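You operate a simulated robot arm through the tools that you are given. There is no shell and no other tool. Be economical: measure what you need, move in short steps, check, and stop when the job is done.

Carry out the task below with a simulated robot arm. There is one attempt and no reset: what you move stays moved.

TASK
Lift the spilt washers with the magnet and drop them in their tin.
Fine: rest the magnet across the tin, draw its knob up, push the knob home again and put the magnet back. Set down upright: magnet.

Only the result counts: the job must be done as asked and must still hold three seconds after the hand-in. Knocking over, shifting, dropping, spilling or breaking anything else fails it.

THE ROBOT
A 7-joint arm with a two-finger parallel gripper, fixed in place. Base frame: the origin is at the foot of the arm, x ahead of it, y to its left, z up; the work surface is at about z = 800. Units: mm, rad, N and s.
With the tool pointing down near the work surface it reaches from about 340 to 780 mm from the base axis. Its first joint turns from -2.897 to 2.897 rad. Payload 3.91 kg.
The tool frame sits at the grasp point between the pads (the TCP): z along the fingers, y along the line on which they close. The tips reach 30 mm beyond it. Largest opening 110 mm; finger width 20, thickness 10; the body of the gripper, 48 by 112 mm, starts 55 mm behind the TCP.
Orientation is that of the tool frame in the base frame, as a unit quaternion [w, x, y, z]. With the fingers straight down and closing along the base's y, the tool's x points along the base's -x, its y along +y and its z along -z.

THE INTERFACE
- The arm moves only by the tool move_arm. Its argument "series" is a list of rows, each a list of 7 numbers: the shift along the tool's x, y, z in units of 250 mm (1.0 is 250 mm), then the turn, a rotation vector about the tool's x, y, z in units of 45 degrees (1.0 is 45 degrees), then the opening, from 0 (shut) to 1 (fully open). In form: [[tx, ty, tz, ax, ay, az, grip], ...]. A call has 1 to 12 rows; each row is the pose to reach, as a shift and turn from the pose commanded when the call began, along the tool's axes at that moment. A call with a number of a shift or a turn outside -1 to 1 is refused whole. Rows are played at 5 a second. More than 50 mm and 0.15 rad between two rows, or a gripper value outside its range, and nothing of the call is played. Where a pose cannot be reached the arm comes as near as it can. A force on the tool above 50 N (or 10 N above the force at the start of the call, whichever is more), or a blocked arm, ends the call early, and 0.2 s more pass. Each finger travels about 153 mm/s and halts on what it meets, pressing with about 33 N; the grip force reading is that of the motor and also rises with nothing between the fingers. The clock runs only during rows and for 0.2 s after the last one: add rows that repeat a pose to give the fingers time. The reply holds the time, the measured pose of the TCP, the force on the tool along the base axes, the opening and the grip force, in the units named above and with some noise, with the torque about the TCP (base axes, N m) and any sound that the robot's microphone picked up.
- Cameras (640 x 400 px; columns grow to the right, rows downward): "scene" is fixed at [400.3, -499.1, 1567.1]; the picture's right is [0.94, 0.33, 0.00], its down [0.16, -0.46, -0.88] and it looks along [-0.29, 0.83, -0.48] (base axes); focal length 370 px, centre (320, 200). "wrist" rides on the gripper at [77, 7, -114] in the tool frame; the picture's right is [-0.09, 1.00, 0.00], its down [-0.80, -0.07, -0.59] and it looks along [-0.59, -0.05, 0.80] (tool axes); focal length 270 px, centre (320, 200). There is no depth. A picture from a camera that has moved, and an enlarged one, comes with that camera's place and axes in the base frame and with its lens.
- snapshot(camera): a new picture of that camera. No time passes.
- lift_body(by): slides the trunk up (or, below 0, down) by that many mm; the arm rides with it, the base frame stays. It gives what a move gives, with no picture.
- enlarge(camera, box): a new picture of the part [left, top, right, bottom] of that camera's present view, enlarged. No time passes.
- finish_job(): hands the job in; it is judged then, once.

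Go step by step. Nothing tells you positions but the pictures and the camera data: compare them with the known pose of the tool, close in by small moves and look again before you grip or let go. The budget is 120 turns and 68 pictures, counting those below and the enlarged ones. Unless the task says otherwise, let go and move clear before handing in, and close with one line.

The tools are called after "Call:" by a JSON object that holds its "fn" and its "kwargs". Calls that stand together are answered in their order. move_arm: Moves the arm, as the interface text tells. Its arguments: {"type":"object","properties":{"series":{"type":"array"}},"required":["series"]} The other tools are called the same way: lift_body (by) slides the trunk up or down; snapshot (camera) takes a picture; enlarge (camera, box) takes an enlarged picture of a part of a camera's view; finish_job () hands the job in.

At the start:

```text
t: 0.0
ee_pos: [263.9, 409.3, 1139.1]
tcp_rot: [0.0, 0.0, 1.0, 0.0]
wrist_force: [-0.2, 0.0, -0.2]
torque: [0.01, 0.03, 0.02]
opening: 109.9
grasp_force: 0.0
trunk travel left (down, up): [-550.0, 60.0]
```

scene: 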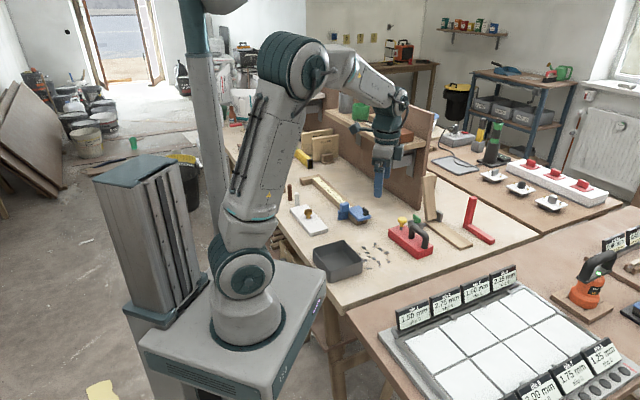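
wrist: 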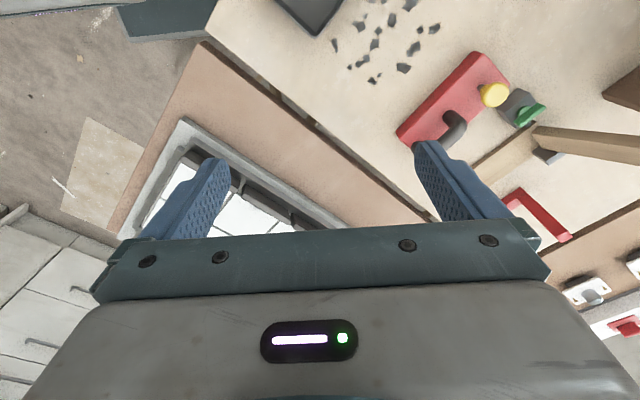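

I see a grey open tin, spilt washers beside it, and a red object with a handle and a yellow knob, probably the magnet. I'll look closer.

Call:
{"fn": "enlarge", "kwargs": {"camera": "scene", "box": [280, 160, 520, 310]}}

Call:
{"fn": "enlarge", "kwargs": {"camera": "wrist", "box": [240, 0, 600, 225]}}

```text
2.67 times, centred on (400, 235) of scene
camera zoom: at [400.3, -499.1, 1567.1], right [0.94, 0.33, 0.0], down [0.16, -0.46, -0.88], along [-0.29, 0.83, -0.48], focal length 988 px, centre (107, 107)
```

zoom: 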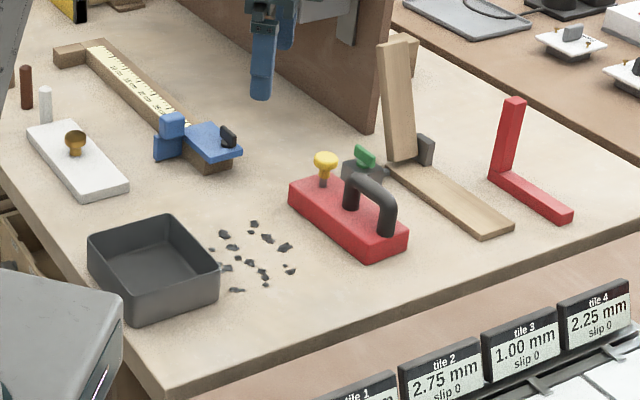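

```text
1.78 times, centred on (420, 112) of wrist
camera zoom: at [186.8, 417.4, 1253.7], right [0.09, 1.0, 0.0], down [0.8, -0.07, 0.59], along [0.59, -0.05, -0.8], focal length 480 px, centre (142, 356)
```

zoom: 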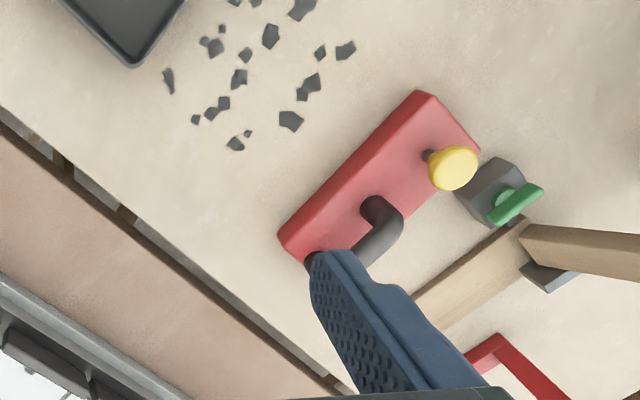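

The estimates from both views agree: table z≈800, magnet block centre about (346,618), washers about (247,507), tin about (140,419). I'll zoom on the washers and the magnet for detail.

Call:
{"fn": "enlarge", "kwargs": {"camera": "scene", "box": [308, 230, 404, 290]}}

Call:
{"fn": "enlarge", "kwargs": {"camera": "scene", "box": [376, 205, 456, 255]}}

Call:
{"fn": "move_arm", "kwargs": {"series": [[-0.08, 0.08, 0.05, 0, 0, 0.16, 1], [-0.16, 0.16, 0.1, 0, 0, 0.32, 1], [-0.24, 0.24, 0.15, 0, 0, 0.48, 1], [-0.32, 0.32, 0.2, 0, 0, 0.64, 1], [-0.4, 0.4, 0.25, 0, 0, 0.8, 1], [-0.48, 0.5, 0.3, 0, 0, 0.84, 1], [-0.5, 0.6, 0.35, 0, 0, 0.84, 1]]}}

Call:
{"fn": "snapshot", "kwargs": {"camera": "wrist"}}

```text
6.67 times, centred on (356, 260) of scene
camera zoom: at [400.3, -499.1, 1567.1], right [0.94, 0.33, 0.0], down [0.16, -0.46, -0.88], along [-0.29, 0.83, -0.48], focal length 2470 px, centre (80, -200)
```

zoom: 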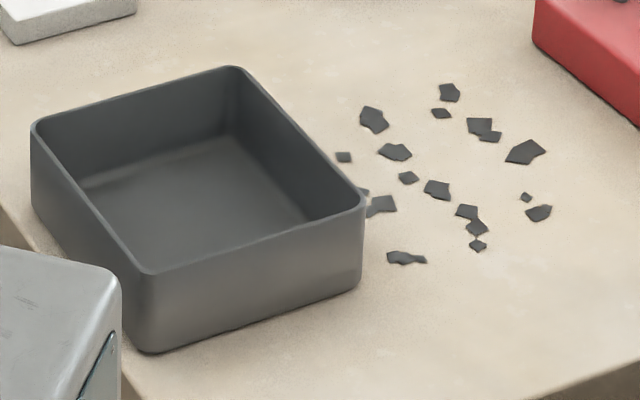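

```text
8.00 times, centred on (416, 230) of scene
camera zoom: at [400.3, -499.1, 1567.1], right [0.94, 0.33, 0.0], down [0.16, -0.46, -0.88], along [-0.29, 0.83, -0.48], focal length 2964 px, centre (-448, -40)
```

zoom: 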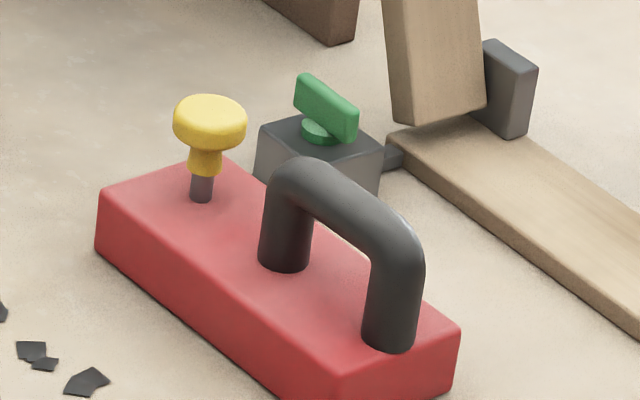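

```text
t: 1.6
ee_pos: [389.3, 561.5, 1052.1]
tcp_rot: [0.0, 0.325, 0.946, 0.0]
wrist_force: [0.3, 0.3, 0.4]
torque: [-0.01, -0.02, 0.01]
opening: 110.0
grasp_force: 0.1
trunk travel left (down, up): [-550.0, 60.0]
```

```text
61 pictures are left
camera wrist: at [333.6, 615.8, 1166.3], right [0.68, 0.73, 0.0], down [0.59, -0.55, 0.59], along [0.44, -0.41, -0.8], focal length 270 px, centre (320, 200)
```

wrist: 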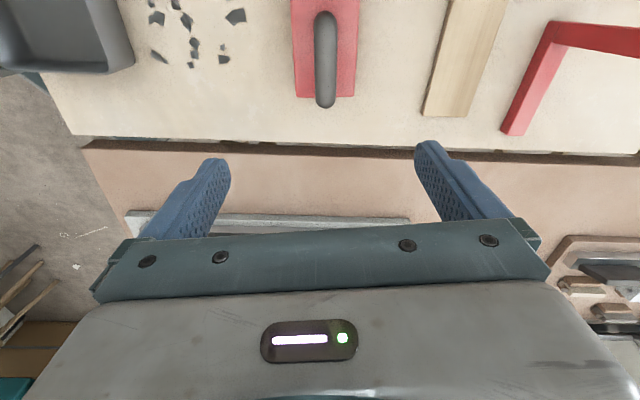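

The block's long axis lies at about -42° and I now need to see the whole magnet. I'll move back along it and line up the yaw.

Call:
{"fn": "move_arm", "kwargs": {"series": [[0.1, 0, 0, 0, 0, 0.09, 1], [0.22, 0, 0, 0, 0, 0.09, 1]]}}

Call:
{"fn": "snapshot", "kwargs": {"camera": "wrist"}}

```text
t: 2.2
ee_pos: [344.3, 596.4, 1052.7]
tcp_rot: [0.0, 0.358, 0.934, 0.0]
wrist_force: [-1.0, -0.1, -0.6]
torque: [0.01, 0.02, -0.05]
opening: 110.2
grasp_force: 0.0
trunk travel left (down, up): [-550.0, 60.0]
```

```text
60 pictures are left
camera wrist: at [291.8, 653.9, 1166.6], right [0.73, 0.68, 0.0], down [0.55, -0.59, 0.59], along [0.41, -0.43, -0.8], focal length 270 px, centre (320, 200)
```

wrist: 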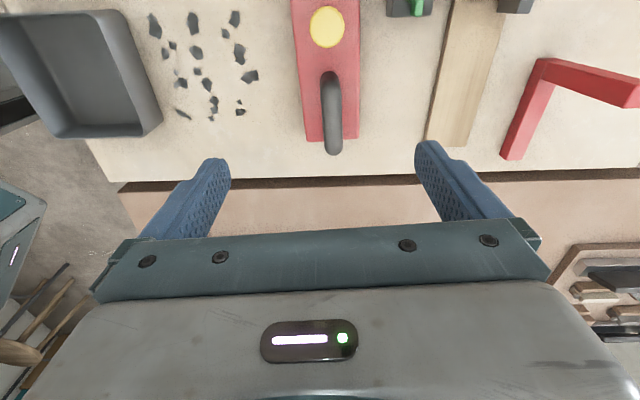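

The whole magnet, washers and part of the tin are in view. I'll enlarge the top half to measure.

Call:
{"fn": "enlarge", "kwargs": {"camera": "wrist", "box": [140, 0, 460, 200]}}

```text
2.00 times, centred on (300, 100) of wrist
camera zoom: at [291.8, 653.9, 1166.6], right [0.73, 0.68, 0.0], down [0.55, -0.59, 0.59], along [0.41, -0.43, -0.8], focal length 541 px, centre (360, 400)
```

zoom: 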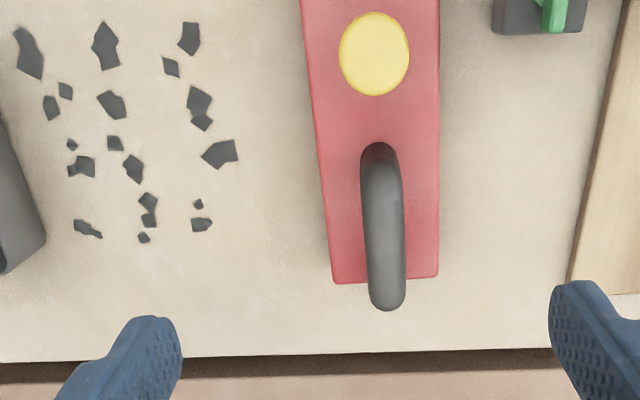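

Handle bar is about 22 mm thick, running along the block; I estimate the grip point (362,597). I'll lower above it with a partly open gripper and check.

Call:
{"fn": "move_arm", "kwargs": {"series": [[-0.051, 0.049, 0.1, 0, 0, 0, 0.6], [-0.051, 0.049, 0.28, 0, 0, 0, 0.6], [-0.051, 0.049, 0.44, 0, 0, 0, 0.6], [-0.051, 0.049, 0.54, 0, 0, 0, 0.6]]}}

Call:
{"fn": "snapshot", "kwargs": {"camera": "wrist"}}

Call:
{"fn": "enlarge", "kwargs": {"camera": "scene", "box": [360, 170, 472, 260]}}

```text
t: 3.2
ee_pos: [363.4, 595.1, 916.0]
tcp_rot: [0.0, 0.358, 0.934, -0.001]
wrist_force: [-0.2, -0.1, -0.4]
torque: [0.0, 0.02, -0.01]
opening: 65.8
grasp_force: 0.0
trunk travel left (down, up): [-550.0, 60.0]
```

```text
58 pictures are left
camera wrist: at [309.7, 652.7, 1030.5], right [0.73, 0.68, 0.0], down [0.55, -0.59, 0.59], along [0.41, -0.43, -0.8], focal length 270 px, centre (320, 200)
```

wrist: 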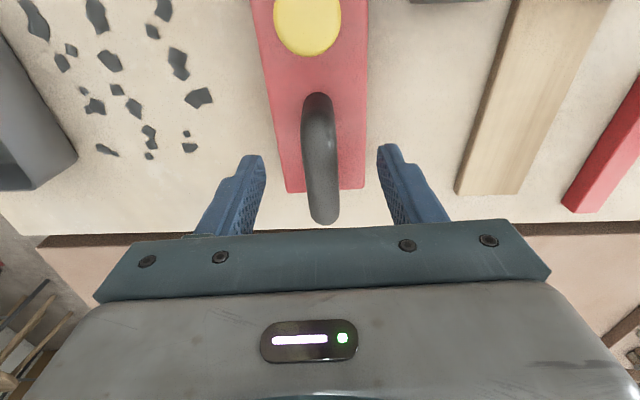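

```text
4.44 times, centred on (416, 215) of scene
camera zoom: at [400.3, -499.1, 1567.1], right [0.94, 0.33, 0.0], down [0.16, -0.46, -0.88], along [-0.29, 0.83, -0.48], focal length 1646 px, centre (-107, 133)
```

zoom: 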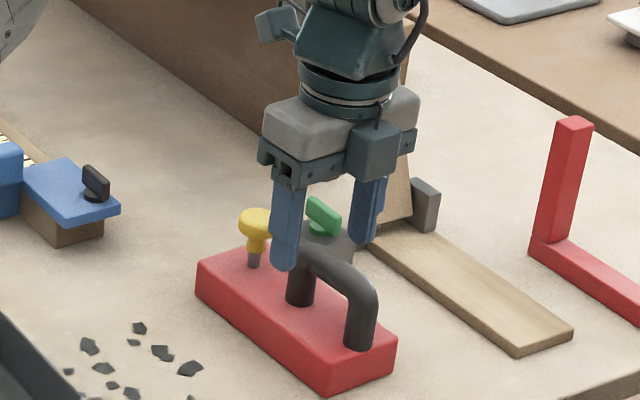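

The bar is centred between the fingers. I'll lower 48 mm and close.

Call:
{"fn": "move_arm", "kwargs": {"series": [[0, 0, 0.08, 0, 0, 0, 0.6], [0, 0, 0.15, 0, 0, 0, 0.6], [0, 0, 0.19, 0, 0, 0, 0.6], [0, 0, 0.19, 0, 0, 0, 0.4], [0, 0, 0.19, 0, 0, 0, 0.1], [0, 0, 0.19, 0, 0, 0, 0], [0, 0, 0.19, 0, 0, 0, 0]]}}

Call:
{"fn": "enlarge", "kwargs": {"camera": "scene", "box": [360, 170, 472, 260]}}

```text
t: 4.8
ee_pos: [362.8, 593.1, 870.5]
tcp_rot: [0.001, 0.358, 0.934, 0.0]
wrist_force: [1.4, 0.4, -0.2]
torque: [0.0, -0.12, -0.32]
opening: 21.8
grasp_force: 33.4
trunk travel left (down, up): [-550.0, 60.0]
```

```text
4.44 times, centred on (416, 215) of scene
camera zoom: at [400.3, -499.1, 1567.1], right [0.94, 0.33, 0.0], down [0.16, -0.46, -0.88], along [-0.29, 0.83, -0.48], focal length 1646 px, centre (-107, 133)
```

zoom: 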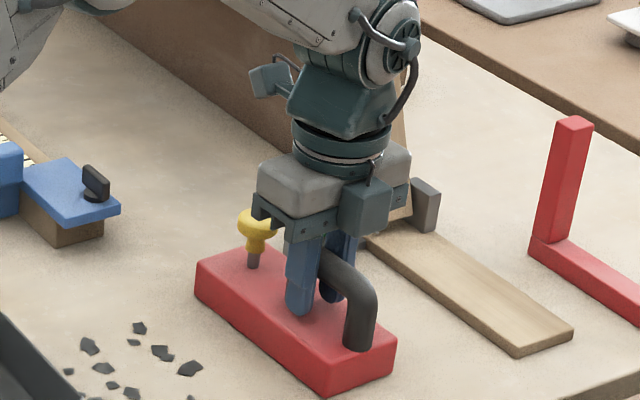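

The handle is gripped at 21.8 mm. I'll lift a little and check tilt and weight.

Call:
{"fn": "move_arm", "kwargs": {"series": [[0, 0, -0.04, 0, 0, 0, 0], [0, 0, -0.12, 0, 0, 0, 0], [0, 0, -0.24, 0, 0, 0, 0], [0, 0, -0.24, 0, 0, 0, 0]]}}

Call:
{"fn": "enlarge", "kwargs": {"camera": "scene", "box": [340, 150, 472, 260]}}

Call:
{"fn": "snapshot", "kwargs": {"camera": "wrist"}}

```text
t: 5.8
ee_pos: [361.7, 592.8, 929.7]
tcp_rot: [0.0, 0.357, 0.934, 0.0]
wrist_force: [0.0, -0.3, 0.3]
torque: [0.0, -0.02, -0.01]
opening: 0.0
grasp_force: 32.8
trunk travel left (down, up): [-550.0, 60.0]
```

```text
3.64 times, centred on (406, 205) of scene
camera zoom: at [400.3, -499.1, 1567.1], right [0.94, 0.33, 0.0], down [0.16, -0.46, -0.88], along [-0.29, 0.83, -0.48], focal length 1347 px, centre (7, 182)
```

zoom: 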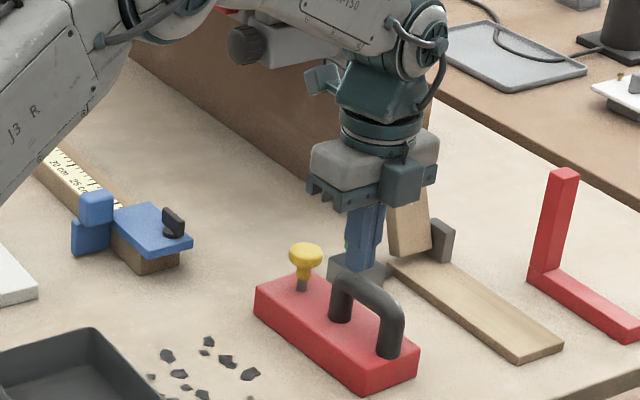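

```text
54 pictures are left
camera wrist: at [309.1, 651.4, 1044.6], right [0.73, 0.68, 0.0], down [0.55, -0.59, 0.59], along [0.41, -0.43, -0.8], focal length 270 px, centre (320, 200)
```

wrist: 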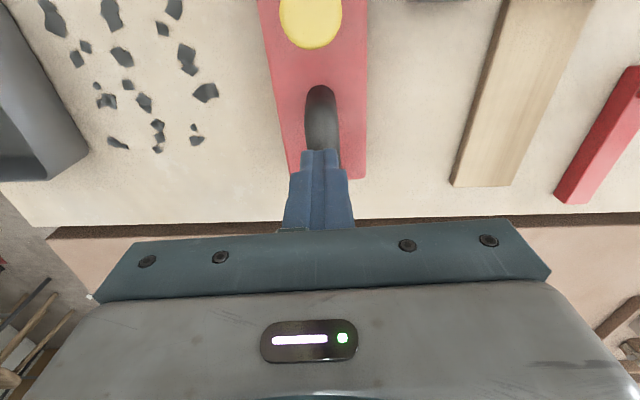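

The fingers slipped off the handle; the magnet did not move. I'll regrip a bit deeper and lift very gently to read the load.

Call:
{"fn": "move_arm", "kwargs": {"series": [[0, 0, 0, 0, 0, 0, 0.55], [0, 0, 0.05, 0, 0, 0, 0.55], [0, 0, 0.15, 0, 0, 0, 0.55], [0, 0, 0.25, 0, 0, 0, 0.55], [0, 0, 0.26, 0, 0, 0, 0.55], [0, 0, 0.26, 0, 0, 0, 0.15], [0, 0, 0.26, 0, 0, 0, 0], [0, 0, 0.26, 0, 0, 0, 0], [0, 0, 0.26, 0, 0, 0, 0]]}}

Call:
{"fn": "move_arm", "kwargs": {"series": [[0, 0, -0.004, 0, 0, 0, 0], [0, 0, -0.008, 0, 0, 0, 0], [0, 0, -0.008, 0, 0, 0, 0]]}}

Call:
{"fn": "move_arm", "kwargs": {"series": [[0, 0, -0.004, 0, 0, 0, 0], [0, 0, -0.008, 0, 0, 0, 0], [0, 0, -0.012, 0, 0, 0, 0], [0, 0, -0.012, 0, 0, 0, 0]]}}

Call:
{"fn": "enlarge", "kwargs": {"camera": "scene", "box": [360, 170, 472, 260]}}

```text
t: 7.8
ee_pos: [362.2, 594.7, 865.4]
tcp_rot: [0.0, 0.357, 0.934, 0.0]
wrist_force: [2.3, 2.4, 3.6]
torque: [0.03, -0.03, 0.11]
opening: 22.0
grasp_force: 33.4
trunk travel left (down, up): [-550.0, 60.0]
```

```text
t: 8.6
ee_pos: [362.6, 595.5, 865.7]
tcp_rot: [0.0, 0.358, 0.934, 0.0]
wrist_force: [1.3, 3.0, -0.7]
torque: [0.37, 0.25, -0.2]
opening: 21.8
grasp_force: 33.2
trunk travel left (down, up): [-550.0, 60.0]
```

```text
t: 9.6
ee_pos: [363.5, 594.8, 867.6]
tcp_rot: [0.0, 0.358, 0.934, -0.001]
wrist_force: [-0.3, -0.6, -12.9]
torque: [-0.11, -0.15, -0.01]
opening: 21.9
grasp_force: 33.1
trunk travel left (down, up): [-550.0, 60.0]
```

```text
4.44 times, centred on (416, 215) of scene
camera zoom: at [400.3, -499.1, 1567.1], right [0.94, 0.33, 0.0], down [0.16, -0.46, -0.88], along [-0.29, 0.83, -0.48], focal length 1646 px, centre (-107, 133)
```

zoom: 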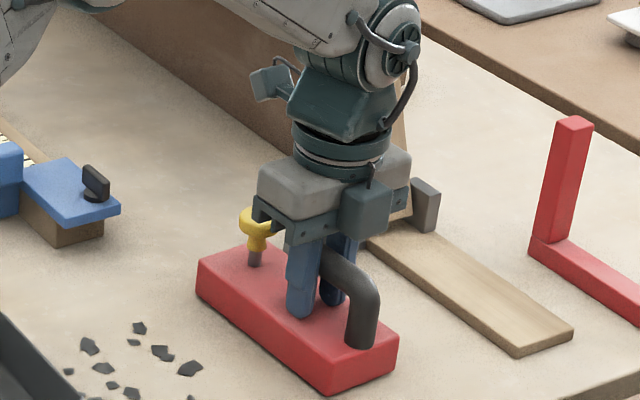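

The load is now about 13 N and the grip holds. I'll continue the slow lift.

Call:
{"fn": "move_arm", "kwargs": {"series": [[0, 0, -0.006, 0, 0, 0, 0], [0, 0, -0.012, 0, 0, 0, 0], [0, 0, -0.018, 0, 0, 0, 0], [0, 0, -0.018, 0, 0, 0, 0]]}}

Call:
{"fn": "move_arm", "kwargs": {"series": [[0, 0, -0.006, 0, 0, 0, 0], [0, 0, -0.012, 0, 0, 0, 0], [0, 0, -0.018, 0, 0, 0, 0], [0, 0, -0.024, 0, 0, 0, 0], [0, 0, -0.024, 0, 0, 0, 0]]}}

Call:
{"fn": "enlarge", "kwargs": {"camera": "scene", "box": [360, 170, 472, 260]}}

```text
t: 10.6
ee_pos: [362.1, 592.4, 872.3]
tcp_rot: [0.0, 0.357, 0.934, 0.0]
wrist_force: [-0.3, 0.4, -11.4]
torque: [-0.15, -0.13, 0.03]
opening: 21.7
grasp_force: 33.0
trunk travel left (down, up): [-550.0, 60.0]
```

```text
t: 11.8
ee_pos: [362.7, 593.7, 878.9]
tcp_rot: [0.001, 0.357, 0.934, -0.001]
wrist_force: [0.0, 0.2, -11.8]
torque: [-0.13, -0.14, -0.03]
opening: 21.6
grasp_force: 33.4
trunk travel left (down, up): [-550.0, 60.0]
```

```text
4.44 times, centred on (416, 215) of scene
camera zoom: at [400.3, -499.1, 1567.1], right [0.94, 0.33, 0.0], down [0.16, -0.46, -0.88], along [-0.29, 0.83, -0.48], focal length 1646 px, centre (-107, 133)
```

zoom: 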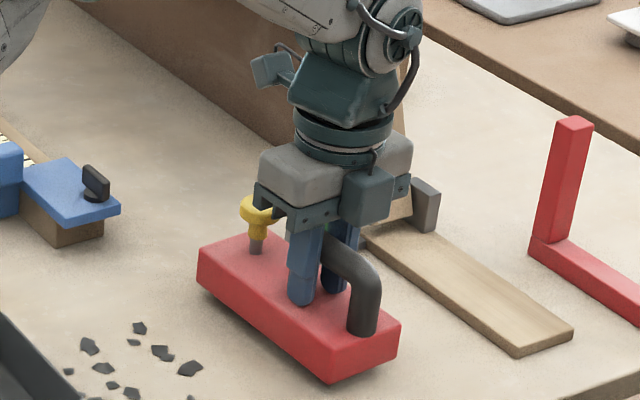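

It lifts with weight about 1.2 kg, but its centre sits 16 mm toward the knob, which loads the grip. I'll set it down again and regrip 15 mm nearer the knob.

Call:
{"fn": "move_arm", "kwargs": {"series": [[0, 0, 0.012, 0, 0, 0, 0], [0, 0, 0.024, 0, 0, 0, 0], [0, 0, 0.036, 0, 0, 0, 0], [0, 0, 0.044, 0, 0, 0, 0], [0, 0, 0.05, 0, 0, 0, 0], [0, 0, 0.052, 0, 0, 0, 0], [0, 0, 0.052, 0, 0, 0, 0]]}}

```text
t: 13.4
ee_pos: [363.0, 594.4, 864.7]
tcp_rot: [0.0, 0.358, 0.934, -0.001]
wrist_force: [0.1, -0.2, -11.7]
torque: [-0.1, -0.06, 0.01]
opening: 21.9
grasp_force: 33.0
trunk travel left (down, up): [-550.0, 60.0]
```

Call:
{"fn": "move_arm", "kwargs": {"series": [[0, 0, 0.004, 0, 0, 0, 0], [0, 0, 0.008, 0, 0, 0, 0], [0, 0, 0.008, 0, 0, 0, 0]]}}

Call:
{"fn": "enlarge", "kwargs": {"camera": "scene", "box": [376, 200, 456, 250]}}

```text
t: 14.2
ee_pos: [362.4, 593.6, 865.5]
tcp_rot: [0.0, 0.357, 0.934, 0.001]
wrist_force: [1.7, 2.5, -2.3]
torque: [-0.13, 0.09, -0.11]
opening: 21.9
grasp_force: 33.2
trunk travel left (down, up): [-550.0, 60.0]
```

```text
8.00 times, centred on (416, 225) of scene
camera zoom: at [400.3, -499.1, 1567.1], right [0.94, 0.33, 0.0], down [0.16, -0.46, -0.88], along [-0.29, 0.83, -0.48], focal length 2964 px, centre (-448, 0)
```

zoom: 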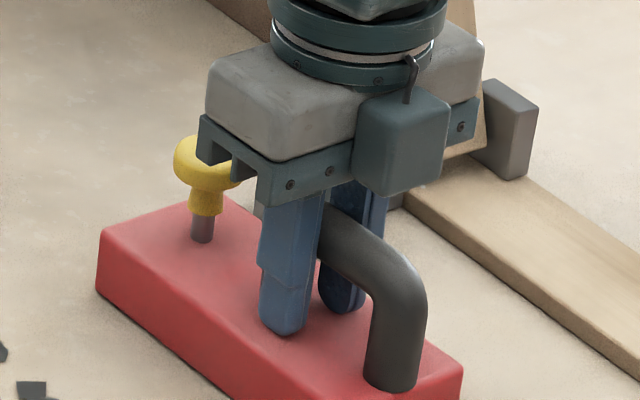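

Magnet is on the table. Release, shift 15 mm toward the knob, grip, and lift slowly.

Call:
{"fn": "move_arm", "kwargs": {"series": [[0, 0, 0, 0, 0, 0, 0.45], [0, 0, 0, 0, 0, 0, 0.45], [0.03, 0, 0, 0, 0, 0, 0.45], [0.06, 0, 0, 0, 0, 0, 0.45], [0.06, 0, 0, 0, 0, 0, 0.1], [0.06, 0, 0, 0, 0, 0, 0], [0.06, 0, 0, 0, 0, 0, 0], [0.06, 0, 0, 0, 0, 0, 0]]}}

Call:
{"fn": "move_arm", "kwargs": {"series": [[0, 0, -0.006, 0, 0, 0, 0], [0, 0, -0.012, 0, 0, 0, 0], [0, 0, -0.02, 0, 0, 0, 0], [0, 0, -0.03, 0, 0, 0, 0], [0, 0, -0.04, 0, 0, 0, 0], [0, 0, -0.05, 0, 0, 0, 0], [0, 0, -0.06, 0, 0, 0, 0], [0, 0, -0.06, 0, 0, 0, 0]]}}

Call:
{"fn": "enlarge", "kwargs": {"camera": "scene", "box": [360, 170, 472, 260]}}

```text
t: 16.0
ee_pos: [350.5, 602.7, 865.5]
tcp_rot: [0.0, 0.357, 0.934, 0.002]
wrist_force: [2.5, 2.2, 9.1]
torque: [-0.5, 0.01, -0.06]
opening: 21.9
grasp_force: 33.0
trunk travel left (down, up): [-550.0, 60.0]
```

```text
t: 17.8
ee_pos: [351.2, 605.9, 877.1]
tcp_rot: [0.0, 0.357, 0.934, 0.0]
wrist_force: [-0.6, -0.6, -11.3]
torque: [-0.01, -0.01, -0.06]
opening: 22.1
grasp_force: 33.0
trunk travel left (down, up): [-550.0, 60.0]
```

```text
4.44 times, centred on (416, 215) of scene
camera zoom: at [400.3, -499.1, 1567.1], right [0.94, 0.33, 0.0], down [0.16, -0.46, -0.88], along [-0.29, 0.83, -0.48], focal length 1646 px, centre (-107, 133)
```

zoom: 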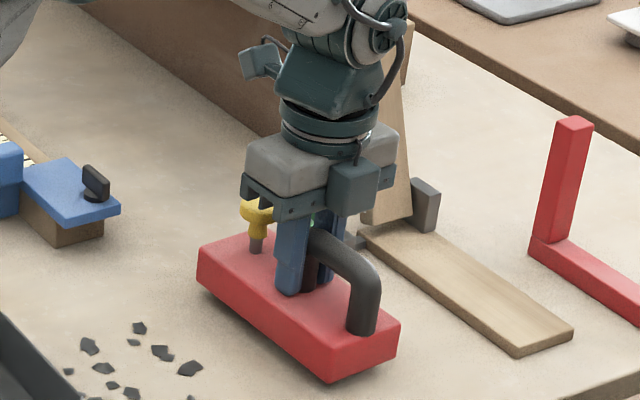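

Now balanced with zero torque. I'll lift it higher and carry it slowly over the washer area.

Call:
{"fn": "move_arm", "kwargs": {"series": [[0, 0, -0.03, 0, 0, 0, 0], [0, 0, -0.08, 0, 0, 0, 0], [0, 0, -0.15, 0, 0, 0, 0], [0, 0, -0.22, 0, 0, 0, 0], [0, -0.03, -0.28, 0, 0, 0, 0], [0.01, -0.1, -0.32, 0, 0, 0, 0], [0.02, -0.18, -0.34, 0, 0, 0, 0], [0.03, -0.27, -0.34, 0, 0, 0, 0], [0.04, -0.36, -0.34, 0, 0, 0, 0], [0.05, -0.45, -0.34, 0, 0, 0, 0], [0.054, -0.54, -0.34, 0, 0, 0, 0], [0.054, -0.587, -0.34, 0, 0, 0, 0]]}}

Call:
{"fn": "snapshot", "kwargs": {"camera": "scene"}}

Call:
{"fn": "snapshot", "kwargs": {"camera": "wrist"}}

```text
t: 20.4
ee_pos: [244.5, 504.7, 963.2]
tcp_rot: [0.0, 0.358, 0.934, 0.0]
wrist_force: [0.6, -1.0, -12.3]
torque: [-0.02, -0.01, 0.04]
opening: 21.6
grasp_force: 33.0
trunk travel left (down, up): [-550.0, 60.0]
```

```text
49 pictures are left
```

scene: 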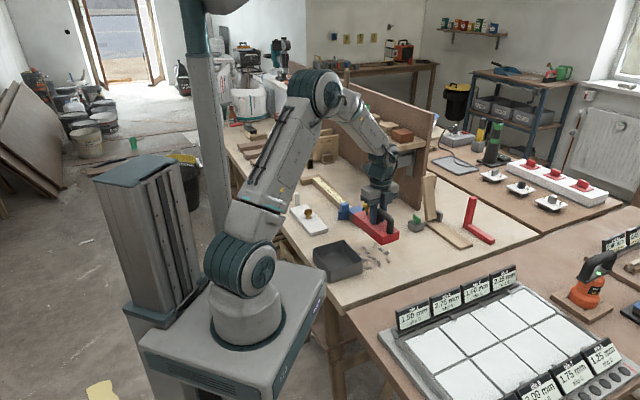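

```text
48 pictures are left
camera wrist: at [191.4, 562.5, 1078.4], right [0.73, 0.68, 0.0], down [0.55, -0.59, 0.59], along [0.41, -0.43, -0.8], focal length 270 px, centre (320, 200)
```

wrist: 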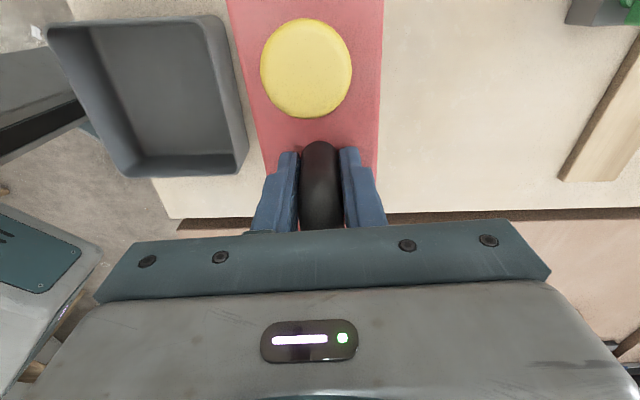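

The magnet is over the washers, with no sign yet from the mic. I'll zoom on the tin to measure it well.

Call:
{"fn": "enlarge", "kwargs": {"camera": "wrist", "box": [20, 0, 340, 200]}}

Call:
{"fn": "enlarge", "kwargs": {"camera": "scene", "box": [300, 215, 412, 285]}}

```text
2.00 times, centred on (180, 100) of wrist
camera zoom: at [191.4, 562.5, 1078.4], right [0.73, 0.68, 0.0], down [0.55, -0.59, 0.59], along [0.41, -0.43, -0.8], focal length 541 px, centre (600, 400)
```

zoom: 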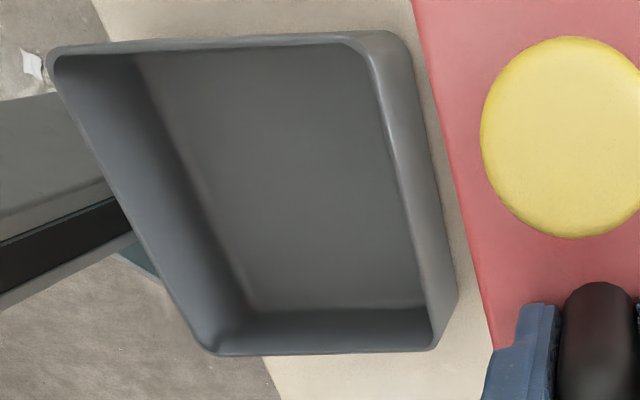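

```text
5.71 times, centred on (356, 250) of scene
camera zoom: at [400.3, -499.1, 1567.1], right [0.94, 0.33, 0.0], down [0.16, -0.46, -0.88], along [-0.29, 0.83, -0.48], focal length 2117 px, centre (114, -86)
```

zoom: 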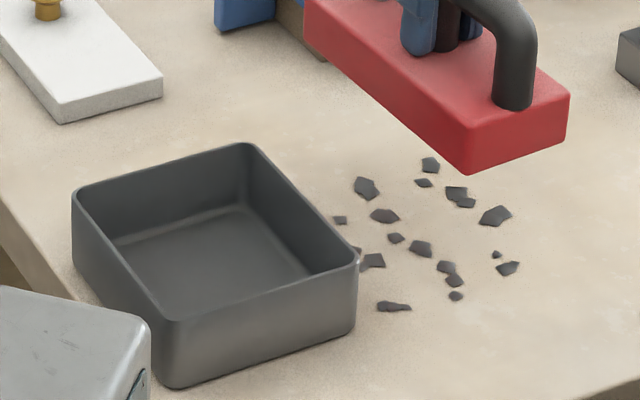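

Tin: about 127 × 116 mm, centre (141,408), rim z≈842, long side along -45°. To keep the stuck washers within the tin's inside, I'll turn the magnet 90° for the pick-up.

Call:
{"fn": "move_arm", "kwargs": {"series": [[0, 0, 0, 0, 0, -0.05, 0], [0, 0, 0, 0, 0, -0.15, 0], [0, 0, 0, 0, 0, -0.25, 0], [0, 0, 0, 0, 0, -0.36, 0], [0, 0, 0, 0, 0, -0.47, 0], [0, 0, 0, 0, 0, -0.58, 0], [0, 0, 0, 0, 0, -0.69, 0], [0, 0, 0, 0, 0, -0.8, 0], [0, 0, 0, 0, 0, -0.9, 0], [0, 0, 0, 0, 0, -0.97, 0], [0, 0, 0, 0, 0, -1, 0]]}}

Call:
{"fn": "move_arm", "kwargs": {"series": [[0, 0, 0, 0, 0, -0.05, 0], [0, 0, 0, 0, 0, -0.15, 0], [0, 0, 0, 0, 0, -0.25, 0], [0, 0, 0, 0, 0, -0.36, 0], [0, 0, 0, 0, 0, -0.47, 0], [0, 0, 0, 0, 0, -0.58, 0], [0, 0, 0, 0, 0, -0.69, 0], [0, 0, 0, 0, 0, -0.8, 0], [0, 0, 0, 0, 0, -0.9, 0], [0, 0, 0, 0, 0, -0.97, 0], [0, 0, 0, 0, 0, -1, 0]]}}

Call:
{"fn": "enlarge", "kwargs": {"camera": "scene", "box": [300, 185, 428, 285]}}

Call:
{"fn": "snapshot", "kwargs": {"camera": "wrist"}}

```text
t: 22.8
ee_pos: [243.4, 504.5, 964.5]
tcp_rot: [-0.001, -0.027, 1.0, -0.003]
wrist_force: [-0.4, 0.1, -11.9]
torque: [0.04, -0.03, -0.02]
opening: 21.9
grasp_force: 33.6
trunk travel left (down, up): [-550.0, 60.0]
```

```text
t: 25.2
ee_pos: [243.6, 503.8, 963.9]
tcp_rot: [-0.001, -0.409, 0.913, -0.001]
wrist_force: [0.2, 0.4, -12.4]
torque: [0.03, -0.03, -0.01]
opening: 21.9
grasp_force: 33.3
trunk travel left (down, up): [-550.0, 60.0]
```

```text
4.00 times, centred on (364, 235) of scene
camera zoom: at [400.3, -499.1, 1567.1], right [0.94, 0.33, 0.0], down [0.16, -0.46, -0.88], along [-0.29, 0.83, -0.48], focal length 1482 px, centre (144, 60)
```

zoom: 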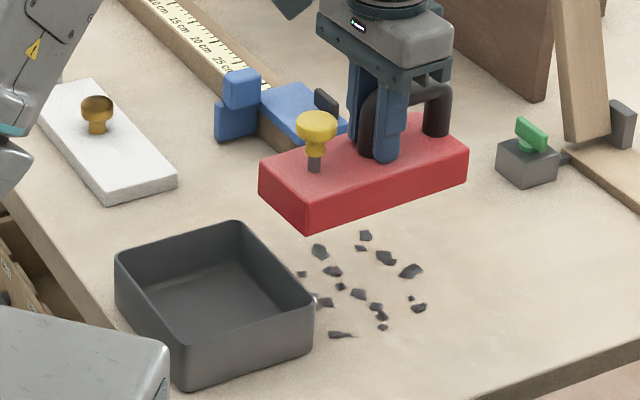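

```text
44 pictures are left
camera wrist: at [188.1, 452.6, 1078.8], right [-0.68, 0.73, 0.0], down [0.59, 0.55, 0.59], along [0.43, 0.41, -0.8], focal length 270 px, centre (320, 200)
```

wrist: 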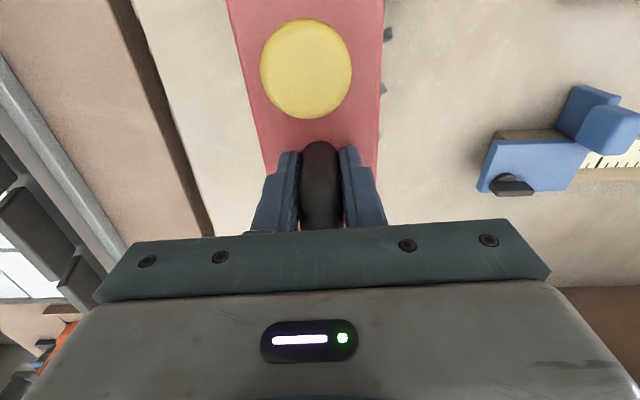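

The tin's near face limits how far the magnet may reach that way, so I'll offset it 5 mm away from the tin. Moving to the first pass position and stopping just above rim height to check clearance.

Call:
{"fn": "move_arm", "kwargs": {"series": [[-0.004, 0.03, 0.02, 0, 0, 0, 0], [-0.01, 0.08, 0.07, 0, 0, 0, 0], [-0.017, 0.13, 0.13, 0, 0, 0, 0], [-0.017, 0.146, 0.18, 0, 0, 0, 0], [-0.017, 0.146, 0.205, 0, 0, 0, 0], [-0.017, 0.146, 0.205, 0, 0, 0, 0]]}}

Call:
{"fn": "enlarge", "kwargs": {"camera": "scene", "box": [310, 205, 422, 285]}}

```text
t: 26.6
ee_pos: [219.7, 532.2, 914.5]
tcp_rot: [0.002, -0.408, 0.913, 0.001]
wrist_force: [3.6, 4.6, 4.6]
torque: [-0.94, 0.51, -0.01]
opening: 22.2
grasp_force: 33.2
trunk travel left (down, up): [-550.0, 60.0]
```

```text
5.00 times, centred on (366, 245) of scene
camera zoom: at [400.3, -499.1, 1567.1], right [0.94, 0.33, 0.0], down [0.16, -0.46, -0.88], along [-0.29, 0.83, -0.48], focal length 1852 px, centre (90, -25)
```

zoom: 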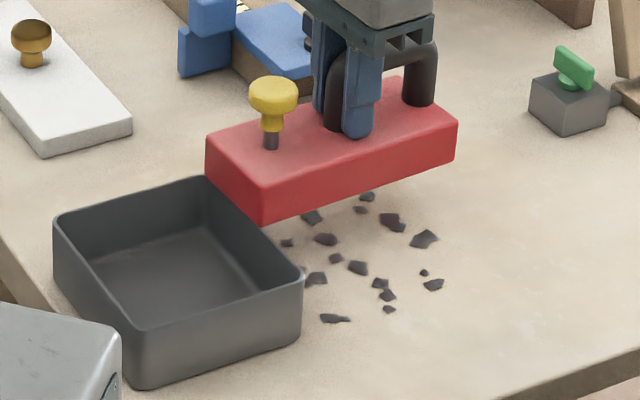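

Contact: the block's knob end is touching the tin rim (force shift about 16 N). I'll lift straight off.

Call:
{"fn": "move_arm", "kwargs": {"series": [[0, 0, -0.02, 0, 0, 0, 0], [0, 0, -0.05, 0, 0, 0, 0], [0, 0, -0.08, 0, 0, 0, 0], [0, 0, -0.12, 0, 0, 0, 0], [0, 0, -0.12, 0, 0, 0, 0]]}}

Call:
{"fn": "snapshot", "kwargs": {"camera": "wrist"}}

Call:
{"fn": "enlarge", "kwargs": {"camera": "scene", "box": [310, 205, 422, 285]}}

```text
t: 27.8
ee_pos: [219.4, 531.7, 943.5]
tcp_rot: [-0.001, -0.407, 0.913, 0.0]
wrist_force: [1.1, -0.4, -12.3]
torque: [0.02, -0.04, 0.0]
opening: 21.9
grasp_force: 33.2
trunk travel left (down, up): [-550.0, 60.0]
```

```text
42 pictures are left
camera wrist: at [163.8, 479.5, 1058.4], right [-0.68, 0.73, 0.0], down [0.59, 0.55, 0.59], along [0.43, 0.4, -0.81], focal length 270 px, centre (320, 200)
```

wrist: 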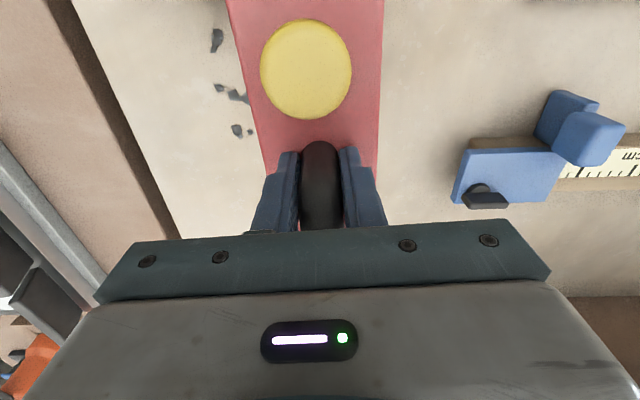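

```text
5.00 times, centred on (366, 245) of scene
camera zoom: at [400.3, -499.1, 1567.1], right [0.94, 0.33, 0.0], down [0.16, -0.46, -0.88], along [-0.29, 0.83, -0.48], focal length 1852 px, centre (90, -25)
```

zoom: 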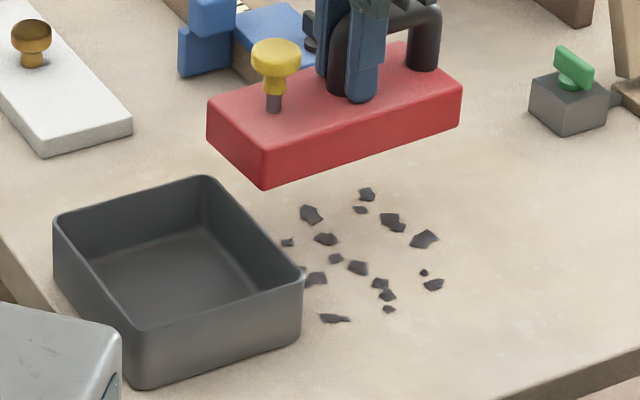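

The tin has not moved. The block is nearer 158 mm long, so I'll pull the pick-up position about 11 mm further from the tin and lower in stages, checking force.

Call:
{"fn": "move_arm", "kwargs": {"series": [[-0.02, 0.014, 0, 0, 0, 0, 0], [-0.043, 0.028, 0, 0, 0, 0, 0], [-0.043, 0.028, 0.03, 0, 0, 0, 0], [-0.043, 0.028, 0.07, 0, 0, 0, 0], [-0.043, 0.028, 0.1, 0, 0, 0, 0], [-0.043, 0.028, 0.12, 0, 0, 0, 0], [-0.043, 0.028, 0.13, 0, 0, 0, 0]]}}

Call:
{"fn": "enlarge", "kwargs": {"camera": "scene", "box": [310, 205, 422, 285]}}

```text
t: 29.4
ee_pos: [221.1, 544.5, 908.6]
tcp_rot: [-0.001, -0.407, 0.913, -0.001]
wrist_force: [-0.6, 1.0, -11.9]
torque: [0.0, -0.04, 0.0]
opening: 21.8
grasp_force: 32.7
trunk travel left (down, up): [-550.0, 60.0]
```

```text
5.00 times, centred on (366, 245) of scene
camera zoom: at [400.3, -499.1, 1567.1], right [0.94, 0.33, 0.0], down [0.16, -0.46, -0.88], along [-0.29, 0.83, -0.48], focal length 1852 px, centre (90, -25)
```

zoom: 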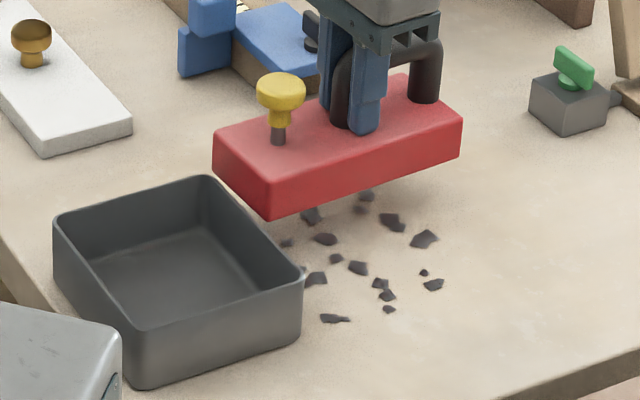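

No contact. Continue lowering gently.

Call:
{"fn": "move_arm", "kwargs": {"series": [[0, 0, 0.02, 0, 0, 0, 0], [0, 0, 0.04, 0, 0, 0, 0], [0, 0, 0.04, 0, 0, 0, 0]]}}

Call:
{"fn": "move_arm", "kwargs": {"series": [[0, 0, 0.02, 0, 0, 0, 0], [0, 0, 0.04, 0, 0, 0, 0], [0, 0, 0.04, 0, 0, 0, 0]]}}

Call:
{"fn": "enlarge", "kwargs": {"camera": "scene", "box": [310, 205, 422, 285]}}

```text
t: 30.2
ee_pos: [222.1, 544.6, 898.6]
tcp_rot: [0.0, -0.408, 0.913, 0.0]
wrist_force: [-0.5, -0.2, -11.9]
torque: [0.01, -0.03, 0.04]
opening: 21.9
grasp_force: 33.4
trunk travel left (down, up): [-550.0, 60.0]
```

```text
t: 31.0
ee_pos: [221.9, 543.1, 889.6]
tcp_rot: [0.0, -0.408, 0.913, 0.0]
wrist_force: [0.1, 0.3, -12.1]
torque: [0.01, -0.02, -0.01]
opening: 21.8
grasp_force: 32.8
trunk travel left (down, up): [-550.0, 60.0]
```

```text
5.00 times, centred on (366, 245) of scene
camera zoom: at [400.3, -499.1, 1567.1], right [0.94, 0.33, 0.0], down [0.16, -0.46, -0.88], along [-0.29, 0.83, -0.48], focal length 1852 px, centre (90, -25)
```

zoom: 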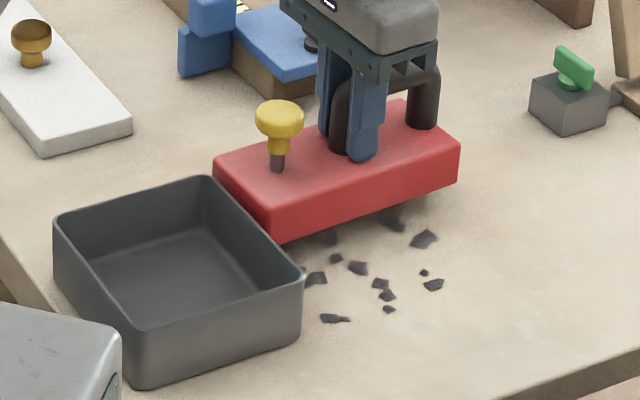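

Call:
{"fn": "move_arm", "kwargs": {"series": [[0, 0, 0.02, 0, 0, 0, 0], [0, 0, 0.04, 0, 0, 0, 0], [0, 0, 0.06, 0, 0, 0, 0], [0, 0, 0.06, 0, 0, 0, 0]]}}

Call:
{"fn": "enlarge", "kwargs": {"camera": "scene", "box": [310, 205, 422, 285]}}

```text
t: 32.0
ee_pos: [221.3, 542.8, 874.8]
tcp_rot: [0.0, -0.408, 0.913, 0.0]
wrist_force: [0.9, -0.3, -12.1]
torque: [0.03, 0.0, 0.0]
opening: 22.1
grasp_force: 33.2
trunk travel left (down, up): [-550.0, 60.0]
```

```text
5.00 times, centred on (366, 245) of scene
camera zoom: at [400.3, -499.1, 1567.1], right [0.94, 0.33, 0.0], down [0.16, -0.46, -0.88], along [-0.29, 0.83, -0.48], focal length 1852 px, centre (90, -25)
```

zoom: 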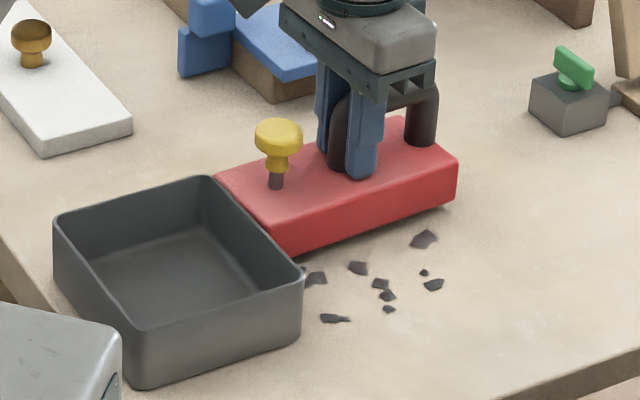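

Call:
{"fn": "move_arm", "kwargs": {"series": [[0, 0, 0.012, 0, 0, 0, 0], [0, 0, 0.022, 0, 0, 0, 0], [0, 0, 0.022, 0, 0, 0, 0]]}}

Call:
{"fn": "move_arm", "kwargs": {"series": [[0, 0, 0.008, 0, 0, 0, 0], [0, 0, 0.014, 0, 0, 0, 0], [0, 0, 0.014, 0, 0, 0, 0]]}}

Call:
{"fn": "enlarge", "kwargs": {"camera": "scene", "box": [310, 205, 422, 285]}}

```text
t: 32.8
ee_pos: [221.7, 542.9, 869.2]
tcp_rot: [-0.001, -0.407, 0.913, 0.0]
wrist_force: [-0.6, -0.2, -11.6]
torque: [0.02, -0.01, 0.02]
opening: 22.0
grasp_force: 32.9
trunk travel left (down, up): [-550.0, 60.0]
```

```text
t: 33.6
ee_pos: [220.8, 543.3, 865.4]
tcp_rot: [-0.001, -0.407, 0.913, 0.0]
wrist_force: [-0.9, -0.4, -12.1]
torque: [0.03, -0.01, -0.02]
opening: 21.9
grasp_force: 33.2
trunk travel left (down, up): [-550.0, 60.0]
```

```text
5.00 times, centred on (366, 245) of scene
camera zoom: at [400.3, -499.1, 1567.1], right [0.94, 0.33, 0.0], down [0.16, -0.46, -0.88], along [-0.29, 0.83, -0.48], focal length 1852 px, centre (90, -25)
```

zoom: 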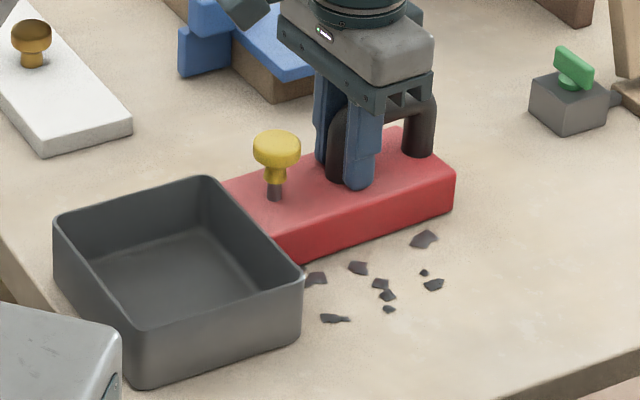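

Call:
{"fn": "move_arm", "kwargs": {"series": [[0, 0, 0.006, 0, 0, 0, 0], [0, 0, 0.01, 0, 0, 0, 0], [0, 0, 0.01, 0, 0, 0, 0]]}}

Call:
{"fn": "move_arm", "kwargs": {"series": [[0, 0, -0.008, 0, 0, 0, 0], [0, 0, -0.02, 0, 0, 0, 0], [0, 0, -0.05, 0, 0, 0, 0], [0, 0, -0.09, 0, 0, 0, 0], [0, 0, -0.14, 0, 0, 0, 0], [0, 0, -0.2, 0, 0, 0, 0], [0, 0, -0.26, 0, 0, 0, 0], [0, 0, -0.32, 0, 0, 0, 0], [0, 0, -0.34, 0, 0, 0, 0], [0, 0, -0.34, 0, 0, 0, 0]]}}

Call:
{"fn": "enlarge", "kwargs": {"camera": "scene", "box": [310, 195, 422, 285]}}

```text
t: 34.4
ee_pos: [220.1, 542.4, 864.5]
tcp_rot: [0.002, -0.408, 0.913, 0.0]
wrist_force: [-1.2, -3.8, 2.5]
torque: [0.39, -0.78, -0.14]
opening: 21.9
grasp_force: 33.4
trunk travel left (down, up): [-550.0, 60.0]
```

```text
t: 36.6
ee_pos: [221.4, 544.9, 949.1]
tcp_rot: [-0.001, -0.407, 0.914, 0.0]
wrist_force: [-0.2, 1.2, -12.3]
torque: [-0.03, -0.03, 0.01]
opening: 21.9
grasp_force: 32.9
trunk travel left (down, up): [-550.0, 60.0]
```

```text
4.44 times, centred on (366, 240) of scene
camera zoom: at [400.3, -499.1, 1567.1], right [0.94, 0.33, 0.0], down [0.16, -0.46, -0.88], along [-0.29, 0.83, -0.48], focal length 1646 px, centre (116, 22)
```

zoom: 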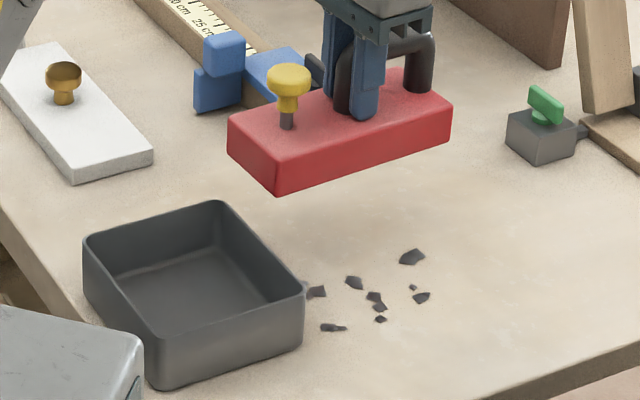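

It works: all washers under the block were lifted; about nine remain for a second pass. Now I'll turn the magnet back 90° and carry it over the tin.

Call:
{"fn": "move_arm", "kwargs": {"series": [[0, 0, -0.02, 0, 0, 0.05, 0], [0, 0, -0.05, 0, 0, 0.15, 0], [0, 0, -0.06, 0, 0, 0.25, 0], [0, 0, -0.06, 0, 0, 0.36, 0], [0, 0, -0.06, 0, 0, 0.47, 0], [0, 0, -0.06, 0, 0, 0.58, 0], [0, 0, -0.06, 0, 0, 0.69, 0], [0, 0, -0.06, 0, 0, 0.8, 0], [0, 0, -0.06, 0, 0, 0.9, 0], [0, 0, -0.06, 0, 0, 0.97, 0], [0, 0, -0.06, 0, 0, 1, 0]]}}

Call:
{"fn": "move_arm", "kwargs": {"series": [[0, 0, 0, 0, 0, 0.05, 0], [0, 0, 0, 0, 0, 0.15, 0], [0, 0, 0, 0, 0, 0.25, 0], [0, 0, 0, 0, 0, 0.36, 0], [0, 0, 0, 0, 0, 0.47, 0], [0, 0, 0, 0, 0, 0.58, 0], [0, 0, 0, 0, 0, 0.69, 0], [0, 0, 0, 0, 0, 0.8, 0], [0, 0, 0, 0, 0, 0.9, 0], [0, 0, 0, 0, 0, 0.97, 0], [0, 0, 0, 0, 0, 1, 0]]}}

Call:
{"fn": "move_arm", "kwargs": {"series": [[0, 0, 0, 0, 0, 0.03, 0], [0, 0, 0, 0, 0, 0.07, 0], [0, 0, 0, 0, 0, 0.07, 0]]}}

```text
t: 39.0
ee_pos: [222.5, 543.4, 963.0]
tcp_rot: [0.0, -0.026, 1.0, 0.0]
wrist_force: [0.9, -0.4, -12.2]
torque: [-0.02, -0.05, 0.0]
opening: 21.8
grasp_force: 32.2
trunk travel left (down, up): [-550.0, 60.0]
```

```text
t: 41.4
ee_pos: [221.2, 544.6, 964.2]
tcp_rot: [0.001, 0.358, 0.934, -0.001]
wrist_force: [-0.2, -0.7, -12.4]
torque: [-0.04, -0.02, 0.01]
opening: 22.1
grasp_force: 33.2
trunk travel left (down, up): [-550.0, 60.0]
```

```text
t: 42.2
ee_pos: [220.5, 544.4, 962.8]
tcp_rot: [0.0, 0.384, 0.923, -0.001]
wrist_force: [-0.2, -0.5, -12.9]
torque: [-0.02, -0.01, 0.01]
opening: 21.7
grasp_force: 33.3
trunk travel left (down, up): [-550.0, 60.0]
```

Call:
{"fn": "enlarge", "kwargs": {"camera": "wrist", "box": [0, 0, 320, 200]}}

```text
2.00 times, centred on (160, 100) of wrist
camera zoom: at [172.2, 605.2, 1078.6], right [0.77, 0.64, 0.0], down [0.52, -0.62, 0.59], along [0.38, -0.46, -0.8], focal length 541 px, centre (640, 400)
```

zoom: 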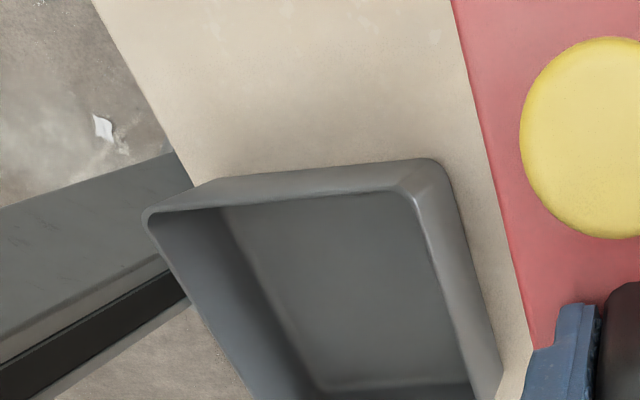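

Refined tin centre is (142,411), rim z≈848. I'll carry the magnet over it, offset 8 mm so that the stuck washers are centred.

Call:
{"fn": "move_arm", "kwargs": {"series": [[-0.01, -0.03, 0, 0, 0, 0, 0], [-0.03, -0.1, 0, 0, 0, 0, 0], [-0.055, -0.18, 0, 0, 0, 0, 0], [-0.085, -0.27, 0, 0, 0, 0, 0], [-0.115, -0.36, 0, 0, 0, 0, 0], [-0.145, -0.45, 0, 0, 0, 0, 0], [-0.17, -0.53, 0, 0, 0, 0, 0], [-0.185, -0.58, 0, 0, 0, 0, 0], [-0.188, -0.596, 0, 0, 0, 0, 0], [-0.188, -0.596, 0.03, 0, 0, 0, 0], [-0.188, -0.596, 0.08, 0, 0, 0, 0], [-0.188, -0.596, 0.1, 0, 0, 0, 0]]}}

Call:
{"fn": "snapshot", "kwargs": {"camera": "wrist"}}

Call:
{"fn": "enlarge", "kwargs": {"camera": "scene", "box": [300, 195, 412, 285]}}

```text
t: 44.8
ee_pos: [149.6, 404.9, 938.2]
tcp_rot: [0.0, 0.383, 0.924, 0.0]
wrist_force: [0.6, -0.2, -11.8]
torque: [0.0, -0.02, 0.03]
opening: 22.0
grasp_force: 33.9
trunk travel left (down, up): [-550.0, 60.0]
```

```text
34 pictures are left
camera wrist: at [99.8, 465.7, 1053.6], right [0.77, 0.64, 0.0], down [0.52, -0.62, 0.59], along [0.38, -0.46, -0.8], focal length 270 px, centre (320, 200)
```

wrist: 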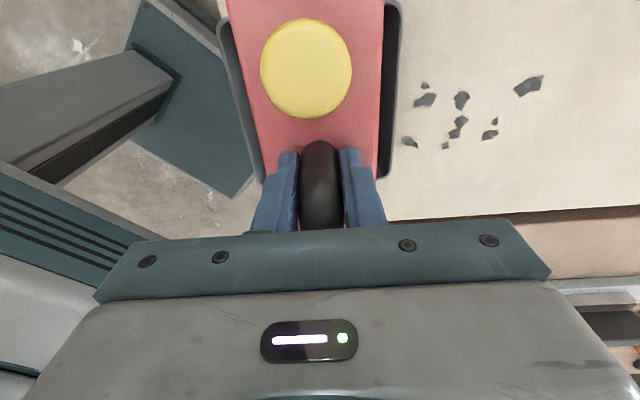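

```text
4.44 times, centred on (356, 240) of scene
camera zoom: at [400.3, -499.1, 1567.1], right [0.94, 0.33, 0.0], down [0.16, -0.46, -0.88], along [-0.29, 0.83, -0.48], focal length 1646 px, centre (160, 22)
```

zoom: 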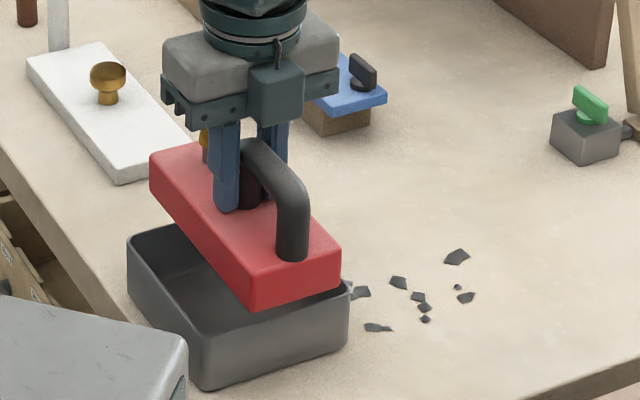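

Well centred on the tin. Lowering gently until it rests on the rim.

Call:
{"fn": "move_arm", "kwargs": {"series": [[0.004, 0, 0.02, 0, 0, 0, 0], [0.008, 0, 0.05, 0, 0, 0, 0], [0.008, 0, 0.07, 0, 0, 0, 0], [0.008, 0, 0.08, 0, 0, 0, 0], [0.008, 0, 0.08, 0, 0, 0, 0]]}}

Call:
{"fn": "move_arm", "kwargs": {"series": [[0, 0, 0.006, 0, 0, 0, 0], [0, 0, 0.01, 0, 0, 0, 0], [0, 0, 0.01, 0, 0, 0, 0]]}}

Call:
{"fn": "move_arm", "kwargs": {"series": [[0, 0, 0.004, 0, 0, 0, 0], [0, 0, 0.008, 0, 0, 0, 0], [0, 0, 0.008, 0, 0, 0, 0]]}}

```text
t: 46.0
ee_pos: [147.6, 406.2, 920.3]
tcp_rot: [0.0, 0.383, 0.924, 0.0]
wrist_force: [-0.3, 0.5, -12.5]
torque: [-0.05, -0.02, -0.02]
opening: 21.9
grasp_force: 32.9
trunk travel left (down, up): [-550.0, 60.0]
```

```text
t: 46.8
ee_pos: [147.8, 407.3, 916.5]
tcp_rot: [-0.001, 0.383, 0.924, -0.002]
wrist_force: [0.8, -0.3, -12.7]
torque: [-0.01, -0.02, 0.01]
opening: 22.1
grasp_force: 33.5
trunk travel left (down, up): [-550.0, 60.0]
```

```text
t: 47.6
ee_pos: [147.5, 407.2, 915.8]
tcp_rot: [0.0, 0.383, 0.924, 0.001]
wrist_force: [2.2, 1.6, 5.2]
torque: [-0.84, -0.58, 0.08]
opening: 21.9
grasp_force: 33.2
trunk travel left (down, up): [-550.0, 60.0]
```

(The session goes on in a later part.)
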